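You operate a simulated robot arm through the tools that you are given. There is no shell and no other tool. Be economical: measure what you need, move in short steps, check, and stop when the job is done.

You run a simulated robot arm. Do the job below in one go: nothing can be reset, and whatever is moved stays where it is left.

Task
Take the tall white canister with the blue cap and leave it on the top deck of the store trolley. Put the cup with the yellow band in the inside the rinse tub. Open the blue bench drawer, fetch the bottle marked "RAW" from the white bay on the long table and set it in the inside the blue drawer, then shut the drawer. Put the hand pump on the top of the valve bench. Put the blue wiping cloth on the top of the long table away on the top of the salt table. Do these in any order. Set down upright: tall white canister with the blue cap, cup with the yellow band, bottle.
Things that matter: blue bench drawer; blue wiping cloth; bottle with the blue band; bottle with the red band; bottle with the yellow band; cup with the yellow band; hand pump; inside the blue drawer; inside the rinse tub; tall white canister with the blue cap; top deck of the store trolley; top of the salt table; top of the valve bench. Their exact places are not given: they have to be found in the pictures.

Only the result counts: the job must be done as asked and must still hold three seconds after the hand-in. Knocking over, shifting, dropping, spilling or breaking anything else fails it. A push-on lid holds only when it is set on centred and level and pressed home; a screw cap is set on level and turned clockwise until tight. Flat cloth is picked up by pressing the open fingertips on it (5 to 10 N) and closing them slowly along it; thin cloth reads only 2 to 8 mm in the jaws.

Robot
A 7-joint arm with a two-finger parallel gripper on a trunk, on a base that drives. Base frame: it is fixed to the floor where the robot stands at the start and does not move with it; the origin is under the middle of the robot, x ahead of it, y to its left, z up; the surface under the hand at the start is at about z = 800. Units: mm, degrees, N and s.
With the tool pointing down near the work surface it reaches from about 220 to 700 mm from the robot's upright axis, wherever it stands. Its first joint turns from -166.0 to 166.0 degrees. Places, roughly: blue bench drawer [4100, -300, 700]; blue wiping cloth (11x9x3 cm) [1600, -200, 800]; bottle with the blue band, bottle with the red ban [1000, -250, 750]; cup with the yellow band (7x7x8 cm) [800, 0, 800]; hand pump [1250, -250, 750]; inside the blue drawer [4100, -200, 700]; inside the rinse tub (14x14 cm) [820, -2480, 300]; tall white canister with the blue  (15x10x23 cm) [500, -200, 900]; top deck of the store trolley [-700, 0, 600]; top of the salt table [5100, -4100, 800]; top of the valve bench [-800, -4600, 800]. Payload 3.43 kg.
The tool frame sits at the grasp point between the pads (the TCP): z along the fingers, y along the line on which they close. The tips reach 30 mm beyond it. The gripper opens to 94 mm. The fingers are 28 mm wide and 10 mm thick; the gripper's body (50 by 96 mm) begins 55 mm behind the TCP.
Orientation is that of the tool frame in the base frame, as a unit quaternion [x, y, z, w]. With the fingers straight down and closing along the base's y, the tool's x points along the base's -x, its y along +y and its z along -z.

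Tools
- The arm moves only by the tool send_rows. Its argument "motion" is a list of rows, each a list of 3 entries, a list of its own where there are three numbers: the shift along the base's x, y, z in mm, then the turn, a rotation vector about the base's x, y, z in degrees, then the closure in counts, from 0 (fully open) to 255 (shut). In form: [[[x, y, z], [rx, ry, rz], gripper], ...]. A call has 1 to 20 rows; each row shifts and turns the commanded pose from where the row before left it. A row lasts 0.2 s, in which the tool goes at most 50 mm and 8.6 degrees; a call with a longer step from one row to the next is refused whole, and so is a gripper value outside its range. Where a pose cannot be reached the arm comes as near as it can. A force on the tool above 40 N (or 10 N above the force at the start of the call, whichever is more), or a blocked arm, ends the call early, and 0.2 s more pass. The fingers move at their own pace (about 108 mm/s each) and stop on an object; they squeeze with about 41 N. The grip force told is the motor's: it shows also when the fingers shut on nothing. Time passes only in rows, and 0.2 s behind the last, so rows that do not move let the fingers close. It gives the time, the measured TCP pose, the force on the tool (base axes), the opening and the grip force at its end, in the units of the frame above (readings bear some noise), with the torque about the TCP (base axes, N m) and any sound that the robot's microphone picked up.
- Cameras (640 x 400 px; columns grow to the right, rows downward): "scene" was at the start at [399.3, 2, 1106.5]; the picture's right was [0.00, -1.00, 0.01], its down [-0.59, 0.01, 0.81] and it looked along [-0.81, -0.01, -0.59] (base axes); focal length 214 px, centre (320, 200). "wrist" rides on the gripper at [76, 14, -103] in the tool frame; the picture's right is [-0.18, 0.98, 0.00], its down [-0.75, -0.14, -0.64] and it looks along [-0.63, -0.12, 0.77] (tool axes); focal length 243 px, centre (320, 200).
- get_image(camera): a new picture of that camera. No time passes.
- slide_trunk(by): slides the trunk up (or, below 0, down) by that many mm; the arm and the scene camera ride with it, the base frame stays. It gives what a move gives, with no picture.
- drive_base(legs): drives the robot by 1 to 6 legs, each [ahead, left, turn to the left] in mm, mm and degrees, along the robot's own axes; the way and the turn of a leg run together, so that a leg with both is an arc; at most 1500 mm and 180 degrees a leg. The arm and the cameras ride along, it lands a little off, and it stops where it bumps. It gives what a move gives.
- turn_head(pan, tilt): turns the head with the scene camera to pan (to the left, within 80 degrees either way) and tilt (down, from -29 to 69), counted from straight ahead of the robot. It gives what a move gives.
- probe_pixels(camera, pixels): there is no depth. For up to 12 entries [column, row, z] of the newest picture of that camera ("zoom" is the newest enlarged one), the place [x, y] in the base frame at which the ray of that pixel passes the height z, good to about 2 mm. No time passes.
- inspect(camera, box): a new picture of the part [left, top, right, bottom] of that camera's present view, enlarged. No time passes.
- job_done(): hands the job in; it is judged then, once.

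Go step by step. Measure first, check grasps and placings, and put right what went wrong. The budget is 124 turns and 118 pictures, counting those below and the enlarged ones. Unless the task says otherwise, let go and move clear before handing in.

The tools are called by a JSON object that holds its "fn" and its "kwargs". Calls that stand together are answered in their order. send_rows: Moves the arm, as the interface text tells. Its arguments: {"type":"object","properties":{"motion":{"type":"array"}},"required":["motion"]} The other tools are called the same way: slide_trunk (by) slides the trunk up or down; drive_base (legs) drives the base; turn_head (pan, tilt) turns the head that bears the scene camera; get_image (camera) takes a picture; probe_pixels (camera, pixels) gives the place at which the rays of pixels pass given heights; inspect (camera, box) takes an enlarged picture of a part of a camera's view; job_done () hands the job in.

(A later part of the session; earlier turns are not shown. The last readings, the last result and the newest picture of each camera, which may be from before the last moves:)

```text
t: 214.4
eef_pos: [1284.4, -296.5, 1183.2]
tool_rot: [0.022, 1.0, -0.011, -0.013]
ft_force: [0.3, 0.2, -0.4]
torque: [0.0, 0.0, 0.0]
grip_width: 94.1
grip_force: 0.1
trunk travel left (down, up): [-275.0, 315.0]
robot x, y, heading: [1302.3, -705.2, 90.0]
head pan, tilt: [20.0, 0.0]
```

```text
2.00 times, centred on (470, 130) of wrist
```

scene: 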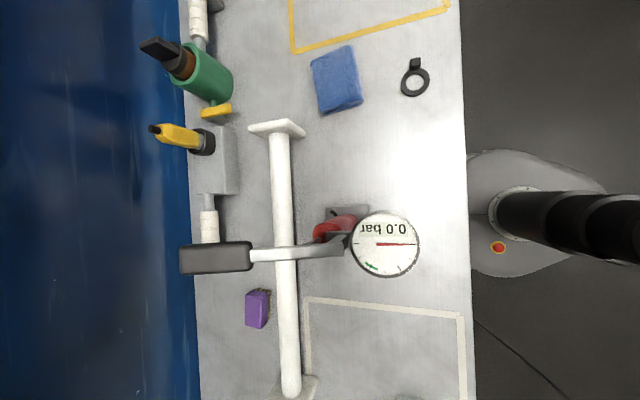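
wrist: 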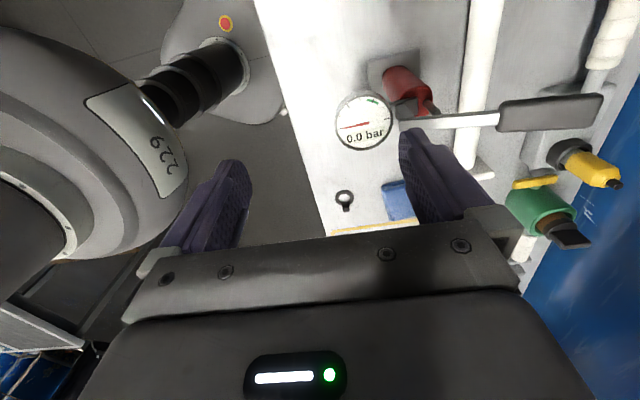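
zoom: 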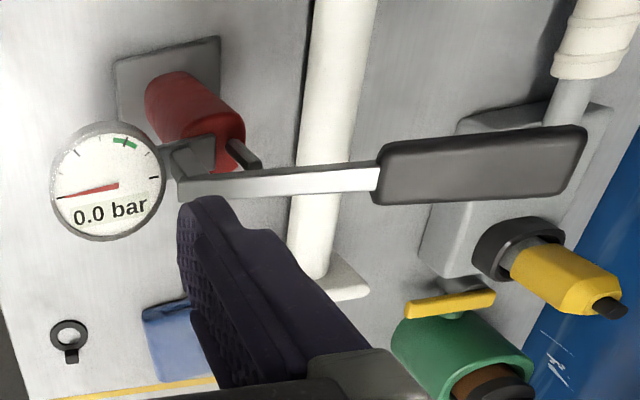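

Gauge centre is at (1340, −258, 978); the lever rises from about (1342, −190, 1000). I'll grip the lever root above the cylinder, closing along x: rotate +90° and move over it.

{"fn": "send_rows", "kwargs": {"motion": [[[5, 10, 0], [0, 0, 8.1], 0], [[5, 10, 0], [0, 0, 8.1], 0], [[5, 10, 0], [0, 0, 8.1], 0], [[5, 10, 0], [0, 0, 8.1], 0], [[5, 10, 0], [0, 0, 8.1], 0], [[5, 10, 0], [0, 0, 8.1], 0], [[5, 10, 0], [0, 0, 8.1], 0], [[5, 10, 0], [0, 0, 8.1], 0], [[5, 10, 0], [0, 0, 8.1], 0], [[5, 10, 0], [0, 0, 8.1], 0], [[4, 10, 0], [0, 0, 8.1], 0], [[3, 10, 0], [0, 0, 3], 0], [[0, 6, 0], [0, 0, 0], 0], [[0, 0, 0], [0, 0, 0], 0]]}}

{"fn": "turn_head", "kwargs": {"pan": 0, "tilt": 20}}

{"fn": "get_image", "kwargs": {"camera": "scene"}}

{"fn": "get_image", "kwargs": {"camera": "wrist"}}

```text
t: 217.4
eef_pos: [1340.0, -169.9, 1183.3]
tool_rot: [-0.705, 0.709, -0.017, -0.001]
ft_force: [0.1, 0.6, 0.0]
torque: [-0.05, 0.02, 0.01]
grip_width: 94.0
grip_force: 0.0
trunk travel left (down, up): [-275.0, 315.0]
robot x, y, heading: [1302.0, -704.1, 90.0]
head pan, tilt: [20.0, 0.0]
```

```text
t: 218.2
eef_pos: [1340.2, -170.6, 1182.5]
tool_rot: [-0.705, 0.709, -0.017, -0.001]
ft_force: [-0.7, 0.1, 0.7]
torque: [0.03, 0.02, 0.01]
grip_width: 94.0
grip_force: 0.0
trunk travel left (down, up): [-275.0, 315.0]
robot x, y, heading: [1303.7, -705.9, 90.0]
head pan, tilt: [0.0, 20.0]
```

```text
53 pictures are left
```

scene: 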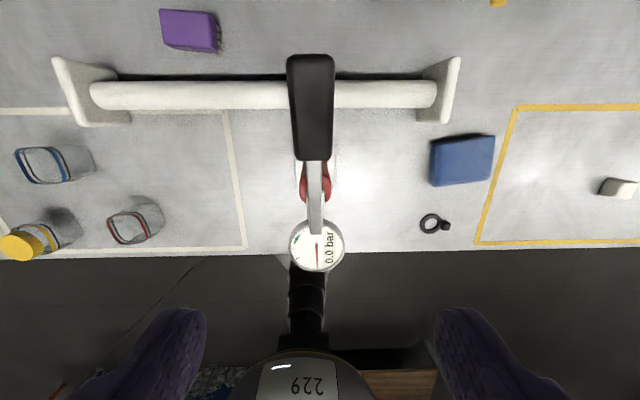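

```text
52 pictures are left
```

wrist: 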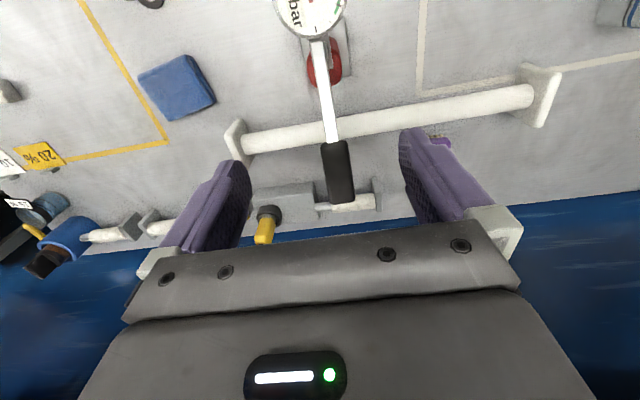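

The lever lies under the hand at x≈1338. Lower to z≈993 with fingers open on both sides of it, then close.

{"fn": "send_rows", "kwargs": {"motion": [[[0, 0, -40], [0, 0, 0], 0], [[0, 0, -45], [0, 0, 0], 0], [[0, 0, -40], [0, 0, 0], 0], [[-1, 0, -30], [0, 0, 0], 0], [[0, 0, -15], [0, 0, 0], 0], [[0, 0, -10], [0, 0, 0], 0], [[0, 0, -8], [0, 0, 0], 0], [[0, 0, 0], [0, 0, 0], 0], [[0, 0, 0], [0, 0, 0], 60], [[0, 0, 0], [0, 0, 0], 120], [[0, 0, 0], [0, 0, 0], 170], [[0, 0, 0], [0, 0, 0], 210], [[0, 0, 0], [0, 0, 0], 255], [[0, 0, 0], [0, 0, 0], 255]]}}

{"fn": "get_image", "kwargs": {"camera": "wrist"}}

{"fn": "get_image", "kwargs": {"camera": "scene"}}

```text
t: 221.2
eef_pos: [1340.2, -170.7, 995.3]
tool_rot: [-0.705, 0.709, -0.017, 0.0]
ft_force: [-1.9, -1.3, -0.2]
torque: [0.25, 0.42, 0.17]
grip_width: 35.8
grip_force: 41.1
trunk travel left (down, up): [-275.0, 315.0]
robot x, y, heading: [1309.2, -705.8, 89.7]
head pan, tilt: [0.0, 20.0]
```

```text
51 pictures are left
```

wrist: 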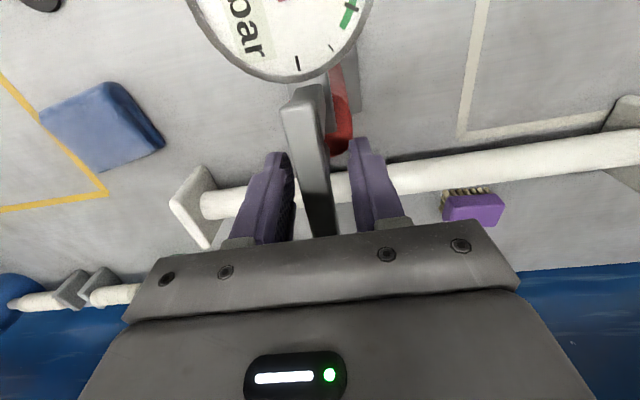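

```text
50 pictures are left
```

scene: 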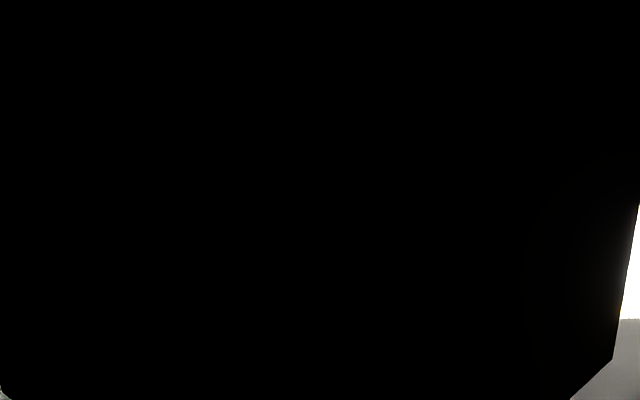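

Holding at 36 mm width, presumably the cylinder head under the lever. Lift a little and check.

{"fn": "send_rows", "kwargs": {"motion": [[[0, 0, 3], [0, 0, 0], 255], [[0, 0, 5], [0, 0, 0], 255], [[0, 0, 10], [0, 0, 0], 255], [[0, 0, 15], [0, 0, 0], 255], [[0, 0, 20], [0, 0, 0], 255], [[0, 0, 0], [0, 0, 0], 255]]}}

{"fn": "get_image", "kwargs": {"camera": "wrist"}}

```text
t: 222.6
eef_pos: [1339.7, -169.5, 1047.2]
tool_rot: [-0.705, 0.709, -0.019, -0.002]
ft_force: [0.5, 0.2, -7.3]
torque: [0.37, 0.0, 0.0]
grip_width: 35.7
grip_force: 41.0
trunk travel left (down, up): [-275.0, 315.0]
robot x, y, heading: [1300.6, -706.5, 90.0]
head pan, tilt: [0.0, 20.0]
```

```text
49 pictures are left
```

wrist: 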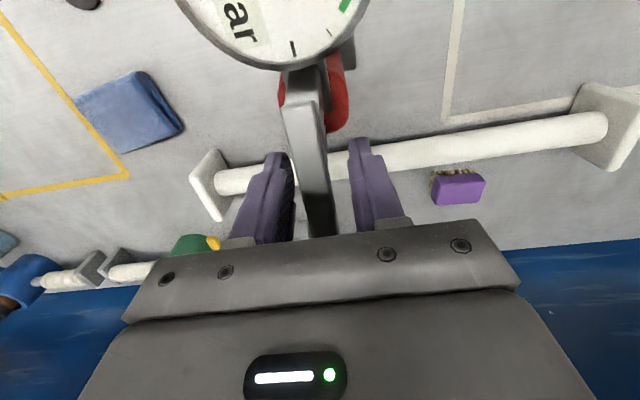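

The pump hangs steadily (7 N). Raise, retract, and drive round to the valve bench.

{"fn": "send_rows", "kwargs": {"motion": [[[0, 0, 30], [0, 0, 0], 255], [[0, 0, 40], [0, 0, 0], 255], [[0, -10, 30], [0, 0, 0], 255], [[0, -30, 0], [0, 0, 0], 255], [[0, -35, 0], [0, 0, 0], 255], [[0, -35, 0], [0, 0, 0], 255], [[-10, -35, 0], [0, 0, 0], 255], [[-15, -25, 0], [0, 0, 0], 255], [[0, 0, 0], [0, 0, 0], 255]]}}

{"fn": "drive_base", "kwargs": {"legs": [[-500, 0, 0], [0, 1300, 0], [0, 1300, 0], [0, 0, 180], [1000, 0, 0], [900, 0, 0]]}}

{"fn": "turn_head", "kwargs": {"pan": 25, "tilt": -29}}

{"fn": "get_image", "kwargs": {"camera": "scene"}}

{"fn": "get_image", "kwargs": {"camera": "wrist"}}

```text
t: 224.6
eef_pos: [1315.3, -340.5, 1147.1]
tool_rot: [-0.705, 0.709, -0.018, 0.0]
ft_force: [0.0, 0.2, -7.4]
torque: [0.38, -0.02, 0.01]
grip_width: 35.6
grip_force: 40.9
trunk travel left (down, up): [-275.0, 315.0]
robot x, y, heading: [1305.0, -709.8, 90.0]
head pan, tilt: [0.0, 20.0]
```

```text
t: 256.4
eef_pos: [-1297.4, -3482.9, 1147.6]
tool_rot: [0.708, 0.706, 0.0, -0.018]
ft_force: [-1.0, -0.5, -7.9]
torque: [-0.31, -0.02, 0.02]
grip_width: 35.6
grip_force: 40.8
trunk travel left (down, up): [-275.0, 315.0]
robot x, y, heading: [-1288.7, -3119.4, -90.1]
head pan, tilt: [0.0, 20.0]
```

```text
t: 257.5
eef_pos: [-1299.0, -3483.9, 1146.6]
tool_rot: [0.708, 0.706, 0.0, -0.018]
ft_force: [0.6, -0.1, -7.2]
torque: [-0.41, -0.05, -0.02]
grip_width: 35.6
grip_force: 40.6
trunk travel left (down, up): [-275.0, 315.0]
robot x, y, heading: [-1290.3, -3118.0, -89.7]
head pan, tilt: [25.0, -28.6]
```

```text
48 pictures are left
```

scene: 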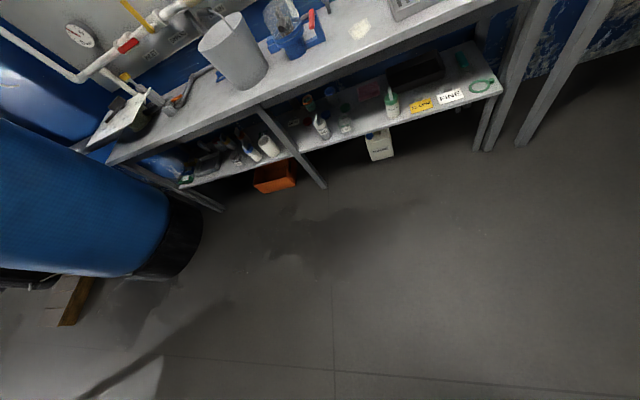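

```text
47 pictures are left
```

wrist: 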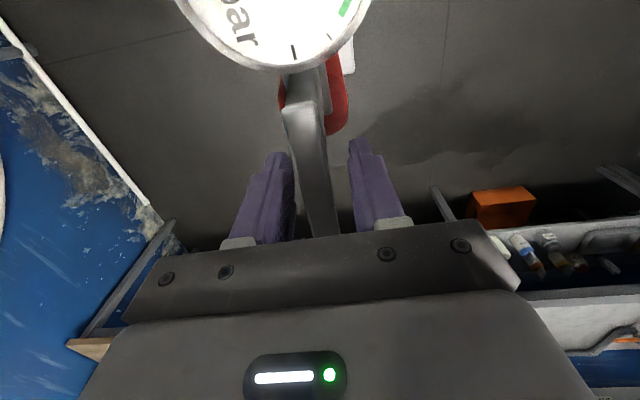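

The valve bench lies front-left; probe its front edge and the clear spots on it.

{"fn": "probe_pixels", "kwargs": {"camera": "scene", "pixels": [[110, 160, 800], [255, 105, 800], [520, 5, 800], [400, 45, 800], [340, 60, 800], [240, 80, 800], [300, 50, 800], [290, 150, 0], [320, 187, 0], [490, 150, 0], [175, 275, 0], [360, 30, 800]]}}

{"fn": "turn_head", "kwargs": {"pan": 30, "tilt": -29}}

{"fn": "drive_base", "kwargs": {"legs": [[400, 450, 0]]}}

{"fn": "get_image", "kwargs": {"camera": "scene"}}

```text
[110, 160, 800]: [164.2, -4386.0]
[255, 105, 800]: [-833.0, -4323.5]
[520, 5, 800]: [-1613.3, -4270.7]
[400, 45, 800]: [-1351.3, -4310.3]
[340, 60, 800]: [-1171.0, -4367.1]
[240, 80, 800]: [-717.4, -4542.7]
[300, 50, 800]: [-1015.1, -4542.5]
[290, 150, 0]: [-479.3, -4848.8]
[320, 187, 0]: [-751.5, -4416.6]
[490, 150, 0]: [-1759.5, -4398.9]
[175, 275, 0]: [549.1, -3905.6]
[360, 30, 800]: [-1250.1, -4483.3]
```

```text
t: 258.2
eef_pos: [-1297.4, -3483.1, 1147.2]
tool_rot: [0.707, 0.707, 0.001, -0.018]
ft_force: [-0.3, -0.6, -7.3]
torque: [-0.36, -0.02, -0.03]
grip_width: 35.7
grip_force: 40.6
trunk travel left (down, up): [-275.0, 315.0]
robot x, y, heading: [-1287.4, -3120.2, -89.8]
head pan, tilt: [30.0, -28.6]
```

```text
t: 261.6
eef_pos: [-840.7, -3878.2, 1147.2]
tool_rot: [0.707, 0.707, 0.001, -0.018]
ft_force: [0.3, -0.2, -7.9]
torque: [-0.32, -0.01, 0.02]
grip_width: 35.7
grip_force: 41.2
trunk travel left (down, up): [-275.0, 315.0]
robot x, y, heading: [-833.6, -3513.6, -89.9]
head pan, tilt: [30.0, -28.6]
```

```text
46 pictures are left
```

scene: 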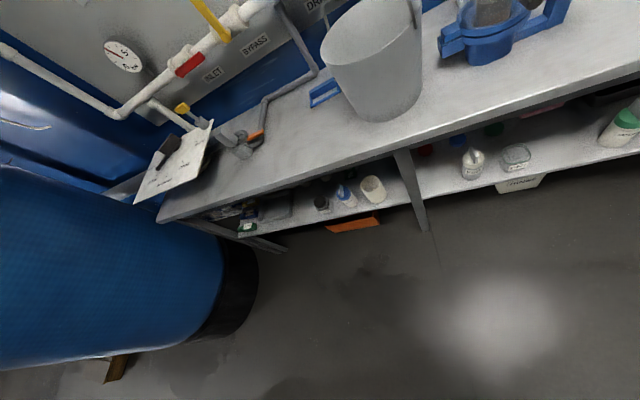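

{"fn": "turn_head", "kwargs": {"pan": -10, "tilt": -29}}

{"fn": "get_image", "kwargs": {"camera": "scene"}}

{"fn": "probe_pixels", "kwargs": {"camera": "scene", "pixels": [[320, 100, 800], [320, 50, 800], [420, 100, 800], [420, 50, 800], [220, 100, 800], [520, 100, 800], [520, 50, 800]]}}

```text
t: 262.7
eef_pos: [-843.0, -3878.1, 1148.6]
tool_rot: [0.707, 0.707, 0.001, -0.017]
ft_force: [0.4, -0.1, -8.1]
torque: [-0.34, 0.01, 0.03]
grip_width: 35.5
grip_force: 40.8
trunk travel left (down, up): [-275.0, 315.0]
robot x, y, heading: [-829.4, -3513.0, -89.8]
head pan, tilt: [-10.0, -28.6]
```

```text
45 pictures are left
```

scene: 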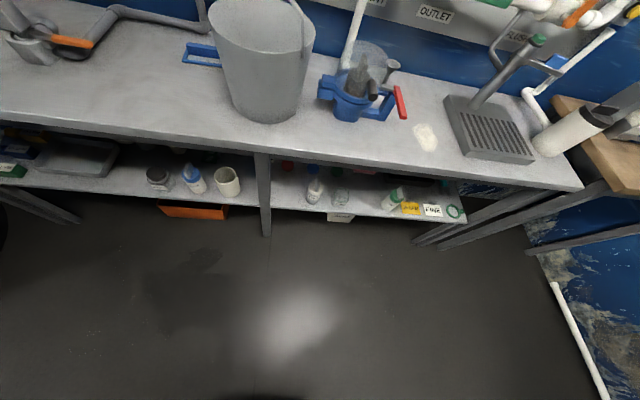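

```text
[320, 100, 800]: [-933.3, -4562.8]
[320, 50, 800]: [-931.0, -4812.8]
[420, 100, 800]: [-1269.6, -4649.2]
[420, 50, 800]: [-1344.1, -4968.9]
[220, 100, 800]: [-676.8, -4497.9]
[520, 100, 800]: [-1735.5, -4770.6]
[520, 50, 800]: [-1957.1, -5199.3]
```

There is free bench between the pipe (80,50) and the bucket (215,60). Probe that spot.

{"fn": "probe_pixels", "kwargs": {"camera": "scene", "pixels": [[150, 85, 800], [150, 60, 800], [150, 120, 800], [60, 60, 800], [100, 45, 800], [130, 10, 800], [185, 55, 800], [240, 105, 800], [210, 10, 1000], [150, 145, 800], [200, 30, 800], [65, 40, 850]]}}

{"fn": "inspect", "kwargs": {"camera": "scene", "box": [0, 0, 320, 200]}}

```text
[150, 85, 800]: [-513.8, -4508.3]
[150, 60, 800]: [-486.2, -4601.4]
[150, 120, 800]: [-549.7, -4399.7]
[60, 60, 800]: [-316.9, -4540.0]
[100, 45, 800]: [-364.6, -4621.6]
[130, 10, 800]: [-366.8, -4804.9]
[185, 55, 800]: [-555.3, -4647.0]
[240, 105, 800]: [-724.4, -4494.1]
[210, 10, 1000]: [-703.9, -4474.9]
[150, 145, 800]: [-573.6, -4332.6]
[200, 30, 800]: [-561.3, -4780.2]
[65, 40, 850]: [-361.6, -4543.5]
```

```text
2.00 times, centred on (160, 100) of scene
```

zoom: 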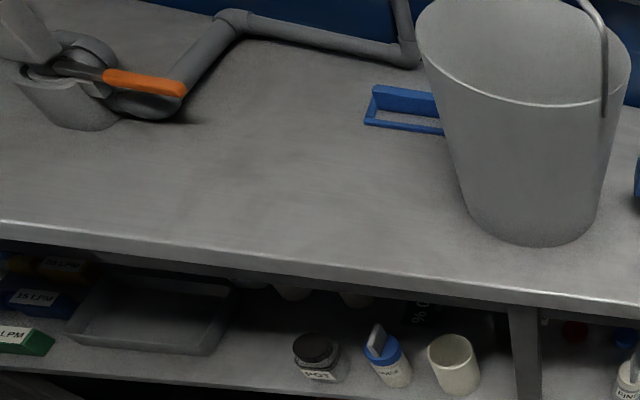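

Place target (−510, −4460). Drive sideways then ahead.

{"fn": "drive_base", "kwargs": {"legs": [[0, 325, 0], [420, 0, 0]]}}

{"fn": "turn_head", "kwargs": {"pan": 0, "tilt": -29}}

{"fn": "get_image", "kwargs": {"camera": "scene"}}

{"fn": "get_image", "kwargs": {"camera": "wrist"}}

```text
t: 267.0
eef_pos: [-518.5, -4293.1, 1149.4]
tool_rot: [0.709, 0.705, 0.001, -0.018]
ft_force: [0.4, 0.8, -8.0]
torque: [-0.34, -0.03, -0.01]
grip_width: 35.3
grip_force: 40.6
trunk travel left (down, up): [-275.0, 315.0]
robot x, y, heading: [-507.5, -3924.3, -89.8]
head pan, tilt: [-10.0, -28.6]
```

```text
t: 267.7
eef_pos: [-517.4, -4291.8, 1146.3]
tool_rot: [0.709, 0.705, 0.0, -0.017]
ft_force: [-0.7, -0.3, -8.3]
torque: [-0.31, -0.03, 0.03]
grip_width: 35.4
grip_force: 41.5
trunk travel left (down, up): [-275.0, 315.0]
robot x, y, heading: [-504.1, -3923.7, -90.0]
head pan, tilt: [0.0, -28.6]
```

```text
43 pictures are left
```

scene: 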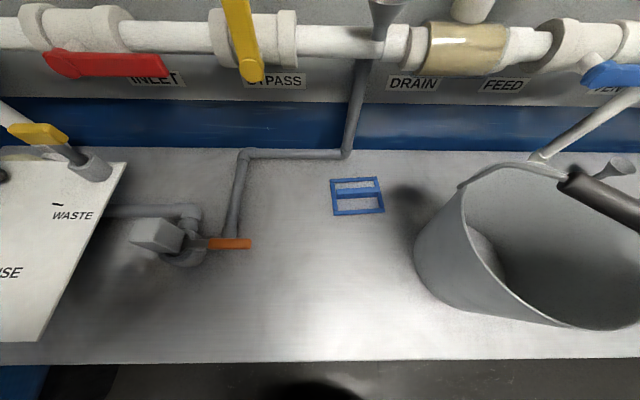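

```text
42 pictures are left
```

wrist: 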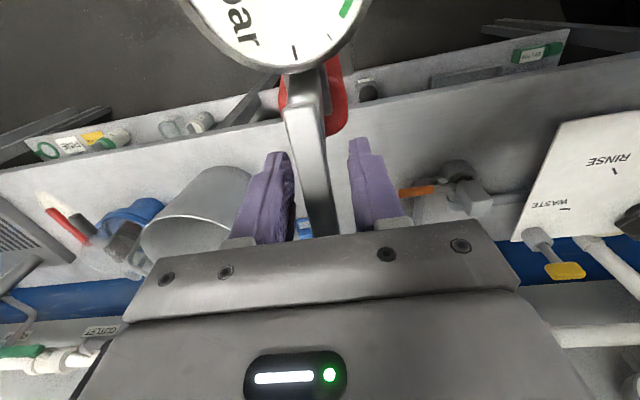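

Spot ahead is free between the orange-handled valve and the bucket. Quick probe of that strip.

{"fn": "probe_pixels", "kwargs": {"camera": "scene", "pixels": [[320, 270, 800], [320, 358, 800], [250, 243, 810], [355, 213, 800], [425, 285, 800], [460, 190, 1000], [245, 70, 1050], [385, 40, 1050]]}}

{"fn": "send_rows", "kwargs": {"motion": [[[0, -30, 0], [0, 0, 0], 255], [[0, -35, 0], [0, 0, 0], 255], [[0, -35, 0], [0, 0, 0], 255], [[0, -30, 0], [0, 0, 0], 255], [[0, -20, 0], [0, 0, 0], 255], [[0, -8, 0], [0, 0, 0], 255], [[0, 0, -30], [0, 0, 0], 255], [[0, 0, -40], [0, 0, 0], 255], [[0, 0, -30], [0, 0, 0], 255], [[0, 0, -10], [0, 0, 0], 255], [[0, 0, 0], [0, 0, 0], 255]]}}

{"fn": "get_image", "kwargs": {"camera": "wrist"}}

```text
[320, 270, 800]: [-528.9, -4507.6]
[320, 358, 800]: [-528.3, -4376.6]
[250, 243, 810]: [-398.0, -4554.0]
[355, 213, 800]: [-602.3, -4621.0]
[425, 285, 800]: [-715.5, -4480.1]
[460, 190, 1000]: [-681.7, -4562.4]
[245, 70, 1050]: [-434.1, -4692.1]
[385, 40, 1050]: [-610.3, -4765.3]
```

```text
t: 270.1
eef_pos: [-515.4, -4450.8, 1040.1]
tool_rot: [0.708, 0.706, 0.0, -0.018]
ft_force: [-0.1, -0.2, -7.8]
torque: [-0.34, -0.05, 0.01]
grip_width: 35.7
grip_force: 40.7
trunk travel left (down, up): [-275.0, 315.0]
robot x, y, heading: [-505.5, -3931.3, -89.8]
head pan, tilt: [0.0, -28.6]
```

```text
41 pictures are left
```

wrist: 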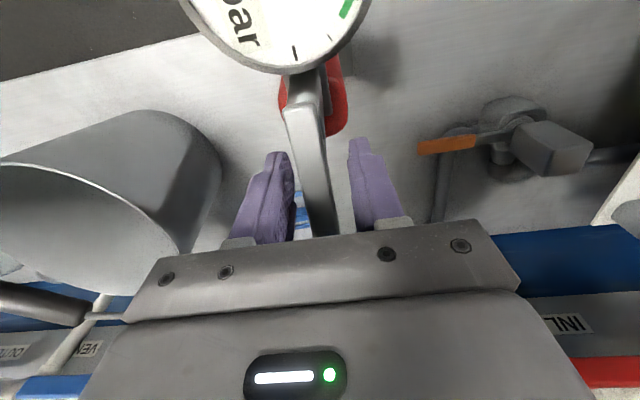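

Shift 20 mm further in and lower to contact.

{"fn": "send_rows", "kwargs": {"motion": [[[0, -20, 0], [0, 0, 0], 255], [[0, 0, -15], [0, 0, 0], 255], [[0, 0, -12], [0, 0, 0], 255], [[0, 0, -6], [0, 0, 0], 255], [[0, 0, -3], [0, 0, 0], 255], [[0, 0, -3], [0, 0, 0], 255], [[0, 0, -3], [0, 0, 0], 255], [[0, 0, 0], [0, 0, 0], 255]]}}

```text
t: 271.9
eef_pos: [-517.6, -4468.8, 996.5]
tool_rot: [0.709, 0.705, 0.0, -0.017]
ft_force: [-6.4, 4.3, 28.5]
torque: [0.71, -0.1, 0.17]
grip_width: 35.4
grip_force: 41.2
trunk travel left (down, up): [-275.0, 315.0]
robot x, y, heading: [-505.8, -3930.3, -89.7]
head pan, tilt: [0.0, -28.6]
```

Contact at z 996 (28 N). Ease up 1.5 mm, open, and rise clear.

{"fn": "send_rows", "kwargs": {"motion": [[[0, 0, 1.5], [0, 0, 0], 255], [[0, 0, 0], [0, 0, 0], 150], [[0, 0, 0], [0, 0, 0], 80], [[0, 0, 0], [0, 0, 0], 0], [[0, 0, 0], [0, 0, 0], 0], [[0, 0, 20], [0, 0, 0], 0], [[0, 0, 40], [0, 0, 0], 0], [[0, 0, 45], [0, 0, 0], 0], [[0, 0, 45], [0, 0, 0], 0], [[0, 40, 10], [0, 0, 0], 0], [[0, 45, 0], [0, 0, 0], 0], [[0, 45, 0], [0, 0, 0], 0], [[0, 0, 0], [0, 0, 0], 0]]}}

{"fn": "turn_head", "kwargs": {"pan": 0, "tilt": -10}}

{"fn": "get_image", "kwargs": {"camera": "scene"}}

```text
t: 274.7
eef_pos: [-517.2, -4341.4, 1158.7]
tool_rot: [0.709, 0.705, 0.002, -0.019]
ft_force: [-0.6, -1.1, 0.4]
torque: [0.02, 0.0, -0.01]
grip_width: 94.0
grip_force: 0.1
trunk travel left (down, up): [-275.0, 315.0]
robot x, y, heading: [-501.7, -3930.2, -89.9]
head pan, tilt: [0.0, -28.6]
```

```text
t: 275.5
eef_pos: [-516.7, -4339.7, 1157.7]
tool_rot: [0.709, 0.705, 0.001, -0.018]
ft_force: [-0.7, 0.0, -0.4]
torque: [0.0, 0.02, -0.02]
grip_width: 93.9
grip_force: 0.0
trunk travel left (down, up): [-275.0, 315.0]
robot x, y, heading: [-504.8, -3929.4, -90.1]
head pan, tilt: [0.0, -10.0]
```

```text
40 pictures are left
```

scene: 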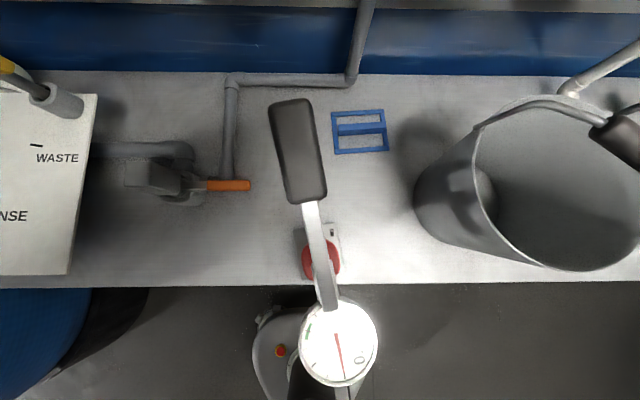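

The pump stands upright on the bench. I'll level the hand and drive back to the long table for the cloth.

{"fn": "send_rows", "kwargs": {"motion": [[[0, 30, -20], [-1.55, -1.38, 0], 0], [[0, 0, 0], [0, 0, 0], 0]]}}

{"fn": "drive_base", "kwargs": {"legs": [[-800, 0, 0], [0, -800, 0], [0, 0, 180], [1400, 0, 0], [450, 0, 0], [0, -1500, 0]]}}

{"fn": "drive_base", "kwargs": {"legs": [[0, -1400, 0], [450, 0, 0]]}}

{"fn": "get_image", "kwargs": {"camera": "scene"}}

```text
t: 276.1
eef_pos: [-517.3, -4308.9, 1137.1]
tool_rot: [0.708, 0.706, 0.0, 0.0]
ft_force: [-0.4, 0.3, -0.4]
torque: [0.02, 0.01, 0.03]
grip_width: 94.1
grip_force: 0.0
trunk travel left (down, up): [-275.0, 315.0]
robot x, y, heading: [-501.7, -3928.8, -90.0]
head pan, tilt: [0.0, -10.0]
```

```text
t: 307.5
eef_pos: [156.7, -873.0, 1137.4]
tool_rot: [0.712, -0.703, 0.0, 0.0]
ft_force: [0.5, 0.4, -0.2]
torque: [0.02, 0.0, 0.01]
grip_width: 93.9
grip_force: 0.1
trunk travel left (down, up): [-275.0, 315.0]
robot x, y, heading: [153.0, -1253.5, 91.1]
head pan, tilt: [0.0, -10.0]
```

```text
t: 316.8
eef_pos: [1532.8, -388.2, 1136.3]
tool_rot: [0.714, -0.7, 0.0, 0.0]
ft_force: [0.5, 0.0, -0.3]
torque: [-0.01, 0.02, -0.02]
grip_width: 93.9
grip_force: 0.1
trunk travel left (down, up): [-275.0, 315.0]
robot x, y, heading: [1533.0, -769.8, 91.7]
head pan, tilt: [0.0, -10.0]
```

```text
39 pictures are left
```

scene: 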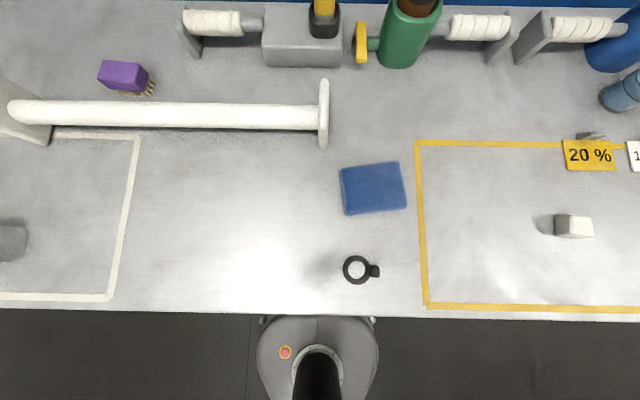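

Cloth at (373,188). Probe its corners.

{"fn": "inspect", "kwargs": {"camera": "scene", "box": [320, 140, 430, 230]}}

{"fn": "probe_pixels", "kwargs": {"camera": "scene", "pixels": [[340, 172, 825], [399, 162, 825], [406, 209, 803], [346, 215, 803], [340, 172, 803], [399, 162, 803], [373, 188, 825]]}}

```text
4.44 times, centred on (375, 185) of scene
```

zoom: 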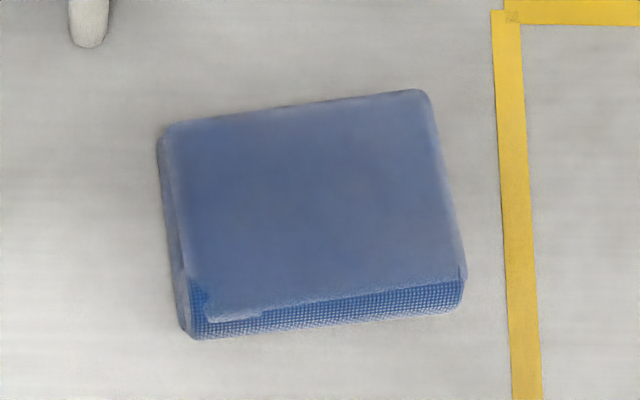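

```text
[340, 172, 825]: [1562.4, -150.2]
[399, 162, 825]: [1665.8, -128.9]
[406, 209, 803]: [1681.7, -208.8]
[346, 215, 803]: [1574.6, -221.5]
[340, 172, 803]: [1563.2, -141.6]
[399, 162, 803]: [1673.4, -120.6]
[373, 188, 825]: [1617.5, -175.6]
```

The folded cloth is a ~105×80×30 block centred (1618, −173), turned about +11°. I'll turn the hand to close across its short side and move above.

{"fn": "send_rows", "kwargs": {"motion": [[[8, 20, -10], [0, 0, -7.96], 0], [[8, 22, -20], [0, 0, -7.96], 0], [[9, 22, -20], [0, 0, -7.96], 0], [[9, 22, -20], [0, 0, -7.96], 0], [[9, 22, -20], [0, 0, -7.96], 0], [[9, 22, -20], [0, 0, -7.96], 0], [[9, 22, -20], [0, 0, -7.96], 0], [[8, 22, -20], [0, 0, -7.96], 0], [[8, 22, -20], [0, 0, -7.96], 0], [[8, 20, -10], [0, 0, -7.96], 0], [[0, 0, 0], [0, 0, 0], 0]]}}

{"fn": "turn_head", "kwargs": {"pan": 0, "tilt": 20}}

{"fn": "get_image", "kwargs": {"camera": "scene"}}

{"fn": "get_image", "kwargs": {"camera": "wrist"}}

```text
t: 319.2
eef_pos: [1617.9, -173.6, 957.3]
tool_rot: [-0.102, 0.995, 0.001, 0.0]
ft_force: [0.5, 0.2, 1.1]
torque: [-0.04, -0.04, 0.0]
grip_width: 94.0
grip_force: 0.0
trunk travel left (down, up): [-275.0, 315.0]
robot x, y, heading: [1531.0, -769.2, 91.7]
head pan, tilt: [0.0, -10.0]
```

```text
t: 320.1
eef_pos: [1618.4, -172.6, 956.6]
tool_rot: [-0.102, 0.995, 0.0, 0.0]
ft_force: [0.3, -0.2, -0.3]
torque: [0.02, -0.01, 0.0]
grip_width: 93.9
grip_force: 0.1
trunk travel left (down, up): [-275.0, 315.0]
robot x, y, heading: [1533.1, -770.6, 91.9]
head pan, tilt: [0.0, 20.0]
```

```text
37 pictures are left
```

scene: 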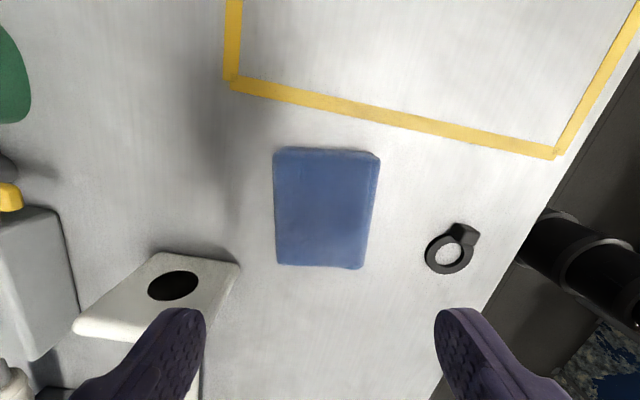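

```text
36 pictures are left
```

wrist: 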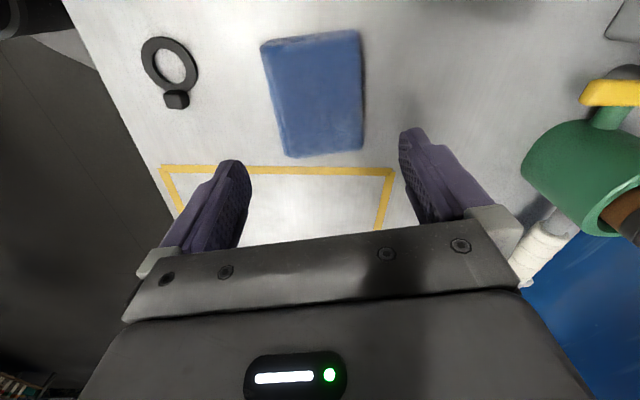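

Refine the cloth's corners and the rail end from this close view.

{"fn": "probe_pixels", "kwargs": {"camera": "scene", "pixels": [[275, 152, 828], [380, 156, 828], [365, 268, 828], [278, 265, 828], [240, 264, 870], [240, 264, 830], [165, 252, 870], [200, 340, 870], [327, 208, 828]]}}

{"fn": "probe_pixels", "kwargs": {"camera": "wrist", "pixels": [[262, 45, 828], [359, 32, 828], [363, 148, 828], [288, 156, 828]]}}

```text
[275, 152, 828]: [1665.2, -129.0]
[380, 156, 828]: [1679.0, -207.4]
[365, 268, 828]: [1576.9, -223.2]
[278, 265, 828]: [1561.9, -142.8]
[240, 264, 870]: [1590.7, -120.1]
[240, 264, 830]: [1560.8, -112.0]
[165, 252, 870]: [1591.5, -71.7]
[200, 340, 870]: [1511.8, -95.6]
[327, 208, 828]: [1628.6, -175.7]
```

```text
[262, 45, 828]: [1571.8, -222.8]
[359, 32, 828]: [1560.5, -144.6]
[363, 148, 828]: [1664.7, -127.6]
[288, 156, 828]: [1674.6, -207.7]
```

Both cameras agree: centre (1619, −176), angle 8.4°. I'll grip 12 mm toward +x to clear the rail end, lower to z 838 and close.

{"fn": "send_rows", "kwargs": {"motion": [[[13, -1.5, -20], [0, 0, -3.2], 0], [[0, 0, -35], [0, 0, 0], 0], [[0, 0, -30], [0, 0, 0], 0], [[0, 0, -18], [0, 0, 0], 0], [[0, 0, -10], [0, 0, 0], 0], [[0, 0, -6], [0, 0, 0], 0], [[0, 0, 0], [0, 0, 0], 0], [[0, 0, 0], [0, 0, 30], 40]]}}

```text
refused: row 8 steps farther than a row can; nothing moved
```

{"fn": "send_rows", "kwargs": {"motion": [[[13, -1.5, -20], [0, 0, -3.2], 0], [[0, 0, -35], [0, 0, 0], 0], [[0, 0, -30], [0, 0, 0], 0], [[0, 0, -18], [0, 0, 0], 0], [[0, 0, -10], [0, 0, 0], 0], [[0, 0, -5], [0, 0, 0], 0], [[0, 0, 0], [0, 0, 0], 0], [[0, 0, 0], [0, 0, 0], 30], [[0, 0, 0], [0, 0, 0], 50], [[0, 0, 0], [0, 0, 0], 80], [[0, 0, 0], [0, 0, 0], 110], [[0, 0, 0], [0, 0, 0], 110]]}}

{"fn": "get_image", "kwargs": {"camera": "wrist"}}

```text
t: 322.8
eef_pos: [1631.2, -174.6, 838.6]
tool_rot: [-0.074, 0.997, 0.0, 0.001]
ft_force: [-0.4, -0.4, 1.0]
torque: [-0.01, -0.02, 0.02]
grip_width: 84.2
grip_force: 41.2
trunk travel left (down, up): [-275.0, 315.0]
robot x, y, heading: [1530.0, -767.9, 91.6]
head pan, tilt: [0.0, 20.0]
```

```text
35 pictures are left
```

wrist: 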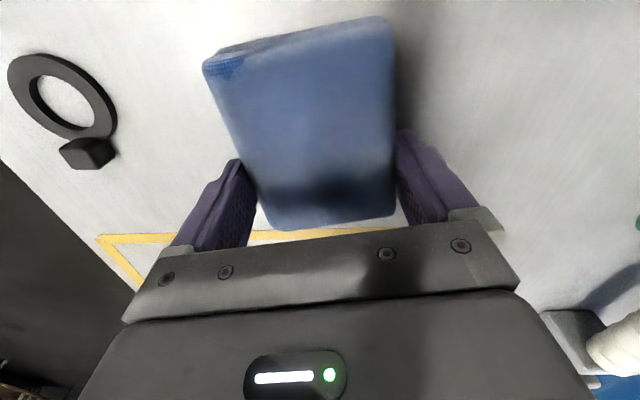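

Gripped firmly at 84 mm as a rigid block. Lift, draw back toward the robot.

{"fn": "send_rows", "kwargs": {"motion": [[[0, 0, 5], [0, 0, 0], 130], [[0, 0, 15], [0, 0, 0], 130], [[0, 0, 30], [0, 0, 0], 130], [[0, 0, 40], [0, 0, 0], 130], [[0, 0, 45], [0, 0, 0], 130], [[0, 0, 45], [0, 0, 0], 130], [[0, -20, 40], [0, 0, 0], 130], [[0, -40, 20], [0, 0, 0], 130], [[-10, -45, 0], [0, 0, 0], 130], [[-20, -40, 0], [0, 0, 0], 130], [[-20, -40, 0], [0, 0, 0], 130], [[-20, -35, 0], [0, 0, 0], 130], [[-20, -15, 0], [0, 0, 0], 130], [[0, 0, 0], [0, 0, 0], 130]]}}

{"fn": "turn_head", "kwargs": {"pan": -20, "tilt": -29}}

{"fn": "get_image", "kwargs": {"camera": "scene"}}

{"fn": "probe_pixels", "kwargs": {"camera": "scene", "pixels": [[320, 100, 0], [320, 10, 0], [420, 100, 0], [420, 10, 0], [520, 100, 0], [520, 10, 0], [250, 10, 0]]}}

```text
t: 325.8
eef_pos: [1540.6, -409.0, 1078.3]
tool_rot: [-0.073, 0.997, 0.0, 0.0]
ft_force: [-0.1, 0.0, -0.9]
torque: [-0.02, 0.0, 0.01]
grip_width: 83.9
grip_force: 41.1
trunk travel left (down, up): [-275.0, 315.0]
robot x, y, heading: [1531.4, -774.8, 91.6]
head pan, tilt: [0.0, 20.0]
```

```text
t: 326.9
eef_pos: [1540.9, -410.4, 1078.7]
tool_rot: [-0.074, 0.997, 0.0, 0.0]
ft_force: [0.5, 0.4, -0.8]
torque: [-0.01, 0.0, 0.02]
grip_width: 83.8
grip_force: 40.9
trunk travel left (down, up): [-275.0, 315.0]
robot x, y, heading: [1528.7, -773.0, 91.6]
head pan, tilt: [-20.0, -28.6]
```

```text
34 pictures are left
```

scene: 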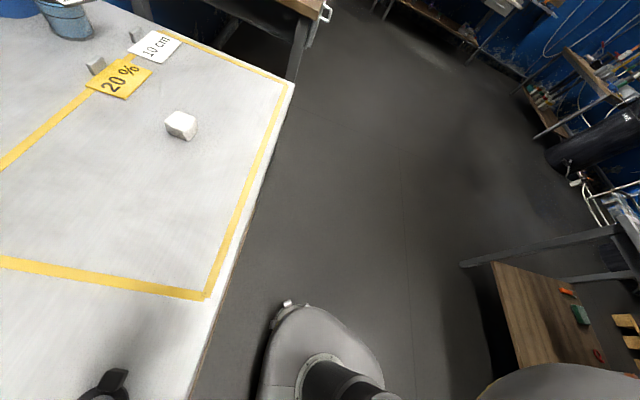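

```text
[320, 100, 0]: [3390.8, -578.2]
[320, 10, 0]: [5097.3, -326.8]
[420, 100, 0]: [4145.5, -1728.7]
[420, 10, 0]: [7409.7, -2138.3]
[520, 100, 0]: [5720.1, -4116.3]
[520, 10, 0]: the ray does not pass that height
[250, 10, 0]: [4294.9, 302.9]
```

The aisle to the east is open. Drive to about (3500, −1200) and look at the drawer bench and salt table.

{"fn": "drive_base", "kwargs": {"legs": [[-420, 0, -1.6], [0, -1000, 0], [0, -1000, 0]]}}

{"fn": "turn_head", "kwargs": {"pan": -30, "tilt": -29}}

{"fn": "get_image", "kwargs": {"camera": "scene"}}

{"fn": "probe_pixels", "kwargs": {"camera": "scene", "pixels": [[320, 100, 0], [320, 200, 0], [420, 100, 0], [420, 200, 0], [420, 300, 0], [520, 200, 0], [520, 300, 0], [250, 100, 0]]}}

```text
t: 339.1
eef_pos: [3556.0, -822.9, 1078.8]
tool_rot: [-0.062, 0.998, 0.0, 0.0]
ft_force: [0.1, 0.3, -0.4]
torque: [0.02, -0.01, -0.02]
grip_width: 83.7
grip_force: 41.3
trunk travel left (down, up): [-275.0, 315.0]
robot x, y, heading: [3536.4, -1184.5, 90.3]
head pan, tilt: [-20.0, -28.6]
```

```text
t: 339.8
eef_pos: [3555.6, -820.5, 1078.8]
tool_rot: [-0.062, 0.998, 0.0, 0.001]
ft_force: [0.4, -0.2, -0.7]
torque: [0.01, 0.01, -0.02]
grip_width: 83.9
grip_force: 41.4
trunk travel left (down, up): [-275.0, 315.0]
robot x, y, heading: [3537.7, -1187.2, 90.0]
head pan, tilt: [-30.0, -28.6]
```

```text
33 pictures are left
```

scene: 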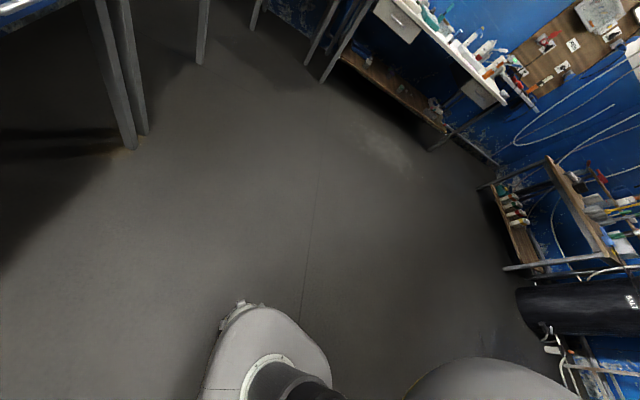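

```text
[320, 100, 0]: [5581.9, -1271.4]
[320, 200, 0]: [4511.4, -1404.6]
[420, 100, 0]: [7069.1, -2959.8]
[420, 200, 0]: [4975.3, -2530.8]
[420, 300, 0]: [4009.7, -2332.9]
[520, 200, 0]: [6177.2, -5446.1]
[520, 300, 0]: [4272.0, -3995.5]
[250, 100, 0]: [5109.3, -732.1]
```

Floor is open toward the salt table (wood-top near (570,200), about x 4500–5500, y≈−4000). Drive there and turn to face it.

{"fn": "drive_base", "kwargs": {"legs": [[0, -1400, 0], [-1400, 0, 0], [0, 0, 180], [300, 0, 0]]}}

{"fn": "turn_head", "kwargs": {"pan": 80, "tilt": -15}}

{"fn": "get_image", "kwargs": {"camera": "scene"}}

{"fn": "probe_pixels", "kwargs": {"camera": "scene", "pixels": [[320, 200, 800], [420, 200, 800], [400, 100, 800], [400, 300, 800], [350, 200, 800], [400, 250, 800]]}}

```text
t: 362.3
eef_pos: [4904.1, -3232.9, 1078.2]
tool_rot: [0.999, 0.049, 0.0, -0.002]
ft_force: [-0.7, 0.0, -0.8]
torque: [0.05, 0.06, -0.01]
grip_width: 84.0
grip_force: 41.1
trunk travel left (down, up): [-275.0, 315.0]
robot x, y, heading: [4935.2, -2871.0, -91.1]
head pan, tilt: [-30.0, -28.6]
```

```text
t: 364.2
eef_pos: [4904.8, -3231.8, 1078.5]
tool_rot: [0.999, 0.048, 0.0, 0.0]
ft_force: [0.8, 0.0, -0.4]
torque: [0.0, 0.02, -0.02]
grip_width: 83.7
grip_force: 40.8
trunk travel left (down, up): [-275.0, 315.0]
robot x, y, heading: [4929.5, -2870.3, -91.2]
head pan, tilt: [80.0, -15.0]
```

```text
32 pictures are left
```

scene: 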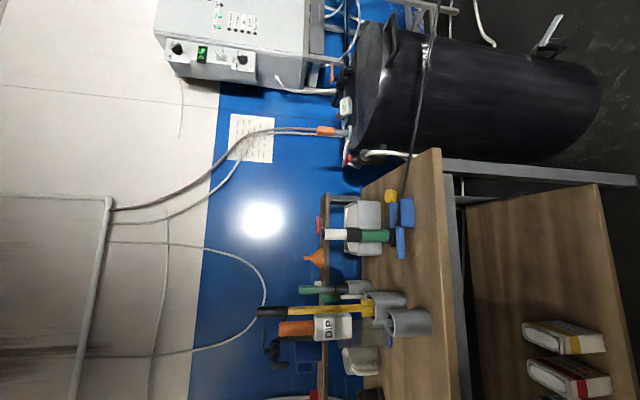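

```text
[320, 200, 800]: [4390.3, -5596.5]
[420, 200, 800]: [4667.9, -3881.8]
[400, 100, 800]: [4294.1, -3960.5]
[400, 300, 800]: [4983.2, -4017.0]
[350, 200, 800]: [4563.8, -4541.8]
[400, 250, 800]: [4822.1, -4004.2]
```

Table front edge is near y −3780; its +x part looks emptier. Move left and look straight down at it.

{"fn": "drive_base", "kwargs": {"legs": [[180, 330, 1.2]]}}

{"fn": "turn_head", "kwargs": {"pan": 65, "tilt": 0}}

{"fn": "get_image", "kwargs": {"camera": "scene"}}

{"fn": "probe_pixels", "kwargs": {"camera": "scene", "pixels": [[320, 200, 800], [380, 200, 800], [420, 200, 800], [380, 100, 800], [380, 300, 800], [420, 300, 800]]}}

```text
t: 366.5
eef_pos: [5240.7, -3416.6, 1079.1]
tool_rot: [0.998, 0.059, 0.0, 0.0]
ft_force: [0.8, 0.1, -0.5]
torque: [0.02, 0.02, -0.03]
grip_width: 84.1
grip_force: 41.0
trunk travel left (down, up): [-275.0, 315.0]
robot x, y, heading: [5261.6, -3053.3, -90.3]
head pan, tilt: [80.0, -15.0]
```

```text
t: 367.3
eef_pos: [5240.6, -3415.0, 1078.3]
tool_rot: [0.998, 0.059, 0.0, 0.0]
ft_force: [-0.3, 0.2, -0.2]
torque: [0.01, 0.03, -0.03]
grip_width: 83.6
grip_force: 41.3
trunk travel left (down, up): [-275.0, 315.0]
robot x, y, heading: [5261.3, -3054.9, -89.8]
head pan, tilt: [65.0, 0.0]
```

```text
31 pictures are left
```

scene: 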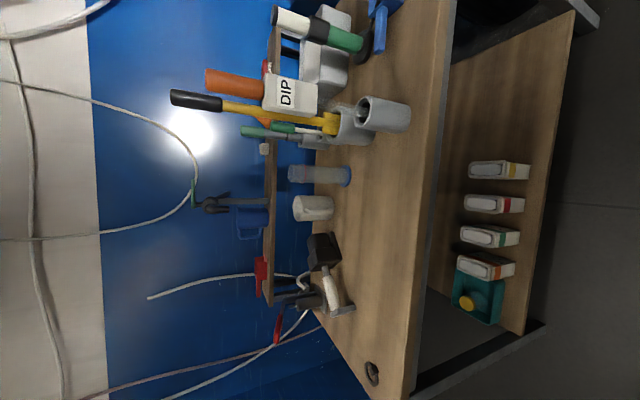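

```text
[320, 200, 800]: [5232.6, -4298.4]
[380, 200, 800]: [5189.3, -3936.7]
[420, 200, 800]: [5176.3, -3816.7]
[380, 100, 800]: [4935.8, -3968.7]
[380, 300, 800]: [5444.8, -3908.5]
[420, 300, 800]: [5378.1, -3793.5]
```

Free wood at (385,200) ≈ (5200, −3900). Drive ahead 320 and move the hand over it.

{"fn": "drive_base", "kwargs": {"legs": [[320, 0, 0]]}}

{"fn": "send_rows", "kwargs": {"motion": [[[-5, -30, 0], [0, 0, 0], 130], [[-5, -40, 0], [0, 0, 0], 130], [[-5, -45, 0], [0, 0, 0], 130], [[-5, -35, 0], [0, 0, 0], 130], [[-5, -10, 0], [0, 0, 0], 130], [[0, 0, -40], [0, 0, 0], 130], [[0, 0, -40], [0, 0, 0], 130], [[0, 0, 0], [0, 0, 0], 130]]}}

{"fn": "turn_head", "kwargs": {"pan": 20, "tilt": 10}}

{"fn": "get_image", "kwargs": {"camera": "scene"}}

{"fn": "get_image", "kwargs": {"camera": "wrist"}}

```text
t: 369.4
eef_pos: [5240.0, -3734.8, 1079.6]
tool_rot: [0.998, 0.059, 0.0, -0.001]
ft_force: [0.5, -0.6, -1.5]
torque: [0.03, 0.02, 0.0]
grip_width: 84.1
grip_force: 40.8
trunk travel left (down, up): [-275.0, 315.0]
robot x, y, heading: [5260.9, -3374.8, -90.1]
head pan, tilt: [65.0, 0.0]
```

```text
t: 371.2
eef_pos: [5215.9, -3894.8, 997.4]
tool_rot: [0.998, 0.06, 0.001, 0.001]
ft_force: [0.3, 0.0, -1.1]
torque: [-0.01, 0.02, 0.0]
grip_width: 84.1
grip_force: 40.8
trunk travel left (down, up): [-275.0, 315.0]
robot x, y, heading: [5260.8, -3371.0, -89.9]
head pan, tilt: [65.0, 0.0]
```

```text
t: 372.4
eef_pos: [5215.4, -3894.0, 997.6]
tool_rot: [0.998, 0.06, 0.0, 0.001]
ft_force: [-0.6, 0.2, 0.5]
torque: [0.0, 0.02, 0.01]
grip_width: 84.0
grip_force: 40.7
trunk travel left (down, up): [-275.0, 315.0]
robot x, y, heading: [5259.9, -3372.3, -90.1]
head pan, tilt: [20.0, 10.0]
```

```text
30 pictures are left
```

scene: 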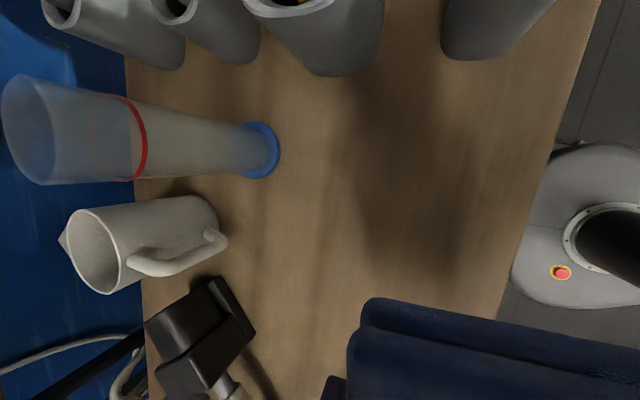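

```text
29 pictures are left
```

wrist: 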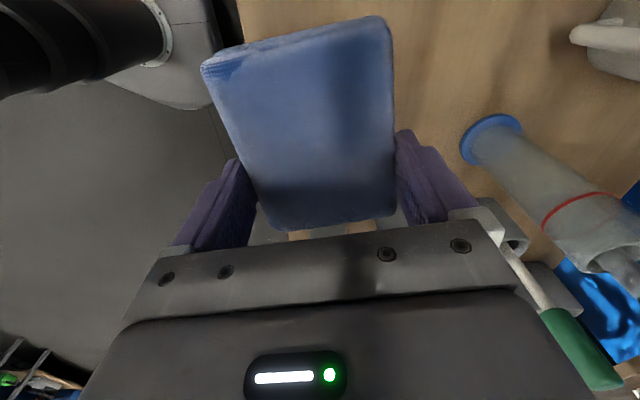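

Check clearances to the blue-footed cylinder (262,150) and the grey pot (490,50).

{"fn": "probe_pixels", "kwargs": {"camera": "scene", "pixels": [[270, 150, 800], [480, 58, 800], [560, 150, 800], [520, 260, 800], [330, 75, 800], [220, 240, 820], [250, 340, 800]]}}

{"fn": "send_rows", "kwargs": {"motion": [[[0, 10, -35], [0, 0, 0], 130], [[0, 10, -35], [0, 0, 0], 130], [[0, 0, -30], [0, 0, 0], 130], [[0, 0, -30], [0, 0, 0], 130], [[0, 0, -15], [0, 0, 0], 130], [[0, 0, -5], [0, 0, 0], 130], [[0, 0, -3], [0, 0, 0], 130], [[0, 0, 0], [0, 0, 0], 130]]}}

```text
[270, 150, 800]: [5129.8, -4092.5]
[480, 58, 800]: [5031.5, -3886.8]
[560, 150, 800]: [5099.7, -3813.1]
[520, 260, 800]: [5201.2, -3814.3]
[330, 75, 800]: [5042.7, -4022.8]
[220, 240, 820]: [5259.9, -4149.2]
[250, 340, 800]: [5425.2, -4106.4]
```

```text
t: 374.2
eef_pos: [5216.4, -3874.5, 845.8]
tool_rot: [0.998, 0.06, 0.0, 0.0]
ft_force: [0.9, 0.9, 0.5]
torque: [-0.01, 0.0, -0.05]
grip_width: 83.9
grip_force: 41.1
trunk travel left (down, up): [-275.0, 315.0]
robot x, y, heading: [5258.2, -3374.2, -90.0]
head pan, tilt: [20.0, 10.0]
```

Cloth would be close to the front edge (y −3814); shift 20 mm inward and lower to contact.

{"fn": "send_rows", "kwargs": {"motion": [[[0, -20, 0], [0, 0, 0], 130], [[0, 0, -3], [0, 0, 0], 130], [[0, 0, -2], [0, 0, 0], 130], [[0, 0, -2], [0, 0, 0], 130], [[0, 0, -2], [0, 0, 0], 130], [[0, 0, -2], [0, 0, 0], 130], [[0, 0, 0], [0, 0, 0], 130]]}}

```text
t: 375.6
eef_pos: [5214.9, -3894.9, 839.1]
tool_rot: [0.998, 0.059, 0.0, 0.002]
ft_force: [-0.2, 9.1, 25.0]
torque: [0.8, -0.02, 0.02]
grip_width: 84.0
grip_force: 40.7
trunk travel left (down, up): [-275.0, 315.0]
robot x, y, heading: [5260.3, -3375.0, -89.9]
head pan, tilt: [20.0, 10.0]
stopped in row 7: the force on the tool passed its limit at 43 N (the readings are from after the stop); the commanded pose is now the measured one
```

Contact at z 839. Ease up, release, rise.

{"fn": "send_rows", "kwargs": {"motion": [[[0, 0, 1.5], [0, 0, 0], 130], [[0, 0, 0], [0, 0, 0], 30], [[0, 0, 0], [0, 0, 0], 0], [[0, 0, 0], [0, 0, 0], 0], [[0, 0, 15], [0, 0, 0], 0], [[0, 0, 35], [0, 0, 0], 0], [[0, 0, 45], [0, 0, 0], 0], [[0, 0, 45], [0, 0, 0], 0], [[0, 0, 45], [0, 0, 0], 0], [[0, 30, 30], [0, 0, 0], 0], [[5, 40, 20], [0, 0, 0], 0], [[5, 45, 0], [0, 0, 0], 0], [[5, 45, 0], [0, 0, 0], 0], [[0, 0, 0], [0, 0, 0], 0]]}}

{"fn": "get_image", "kwargs": {"camera": "wrist"}}

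```text
t: 378.6
eef_pos: [5230.2, -3737.6, 1072.8]
tool_rot: [0.998, 0.06, 0.0, 0.002]
ft_force: [0.4, -0.3, -0.2]
torque: [-0.01, -0.02, -0.02]
grip_width: 93.7
grip_force: 0.1
trunk travel left (down, up): [-275.0, 315.0]
robot x, y, heading: [5259.1, -3375.1, -89.9]
head pan, tilt: [20.0, 10.0]
```

```text
28 pictures are left
```

wrist: 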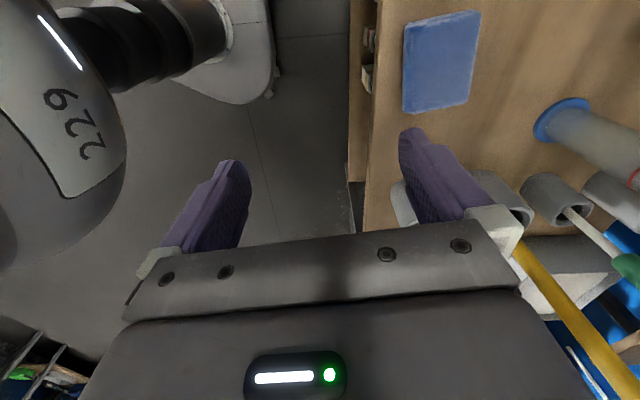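

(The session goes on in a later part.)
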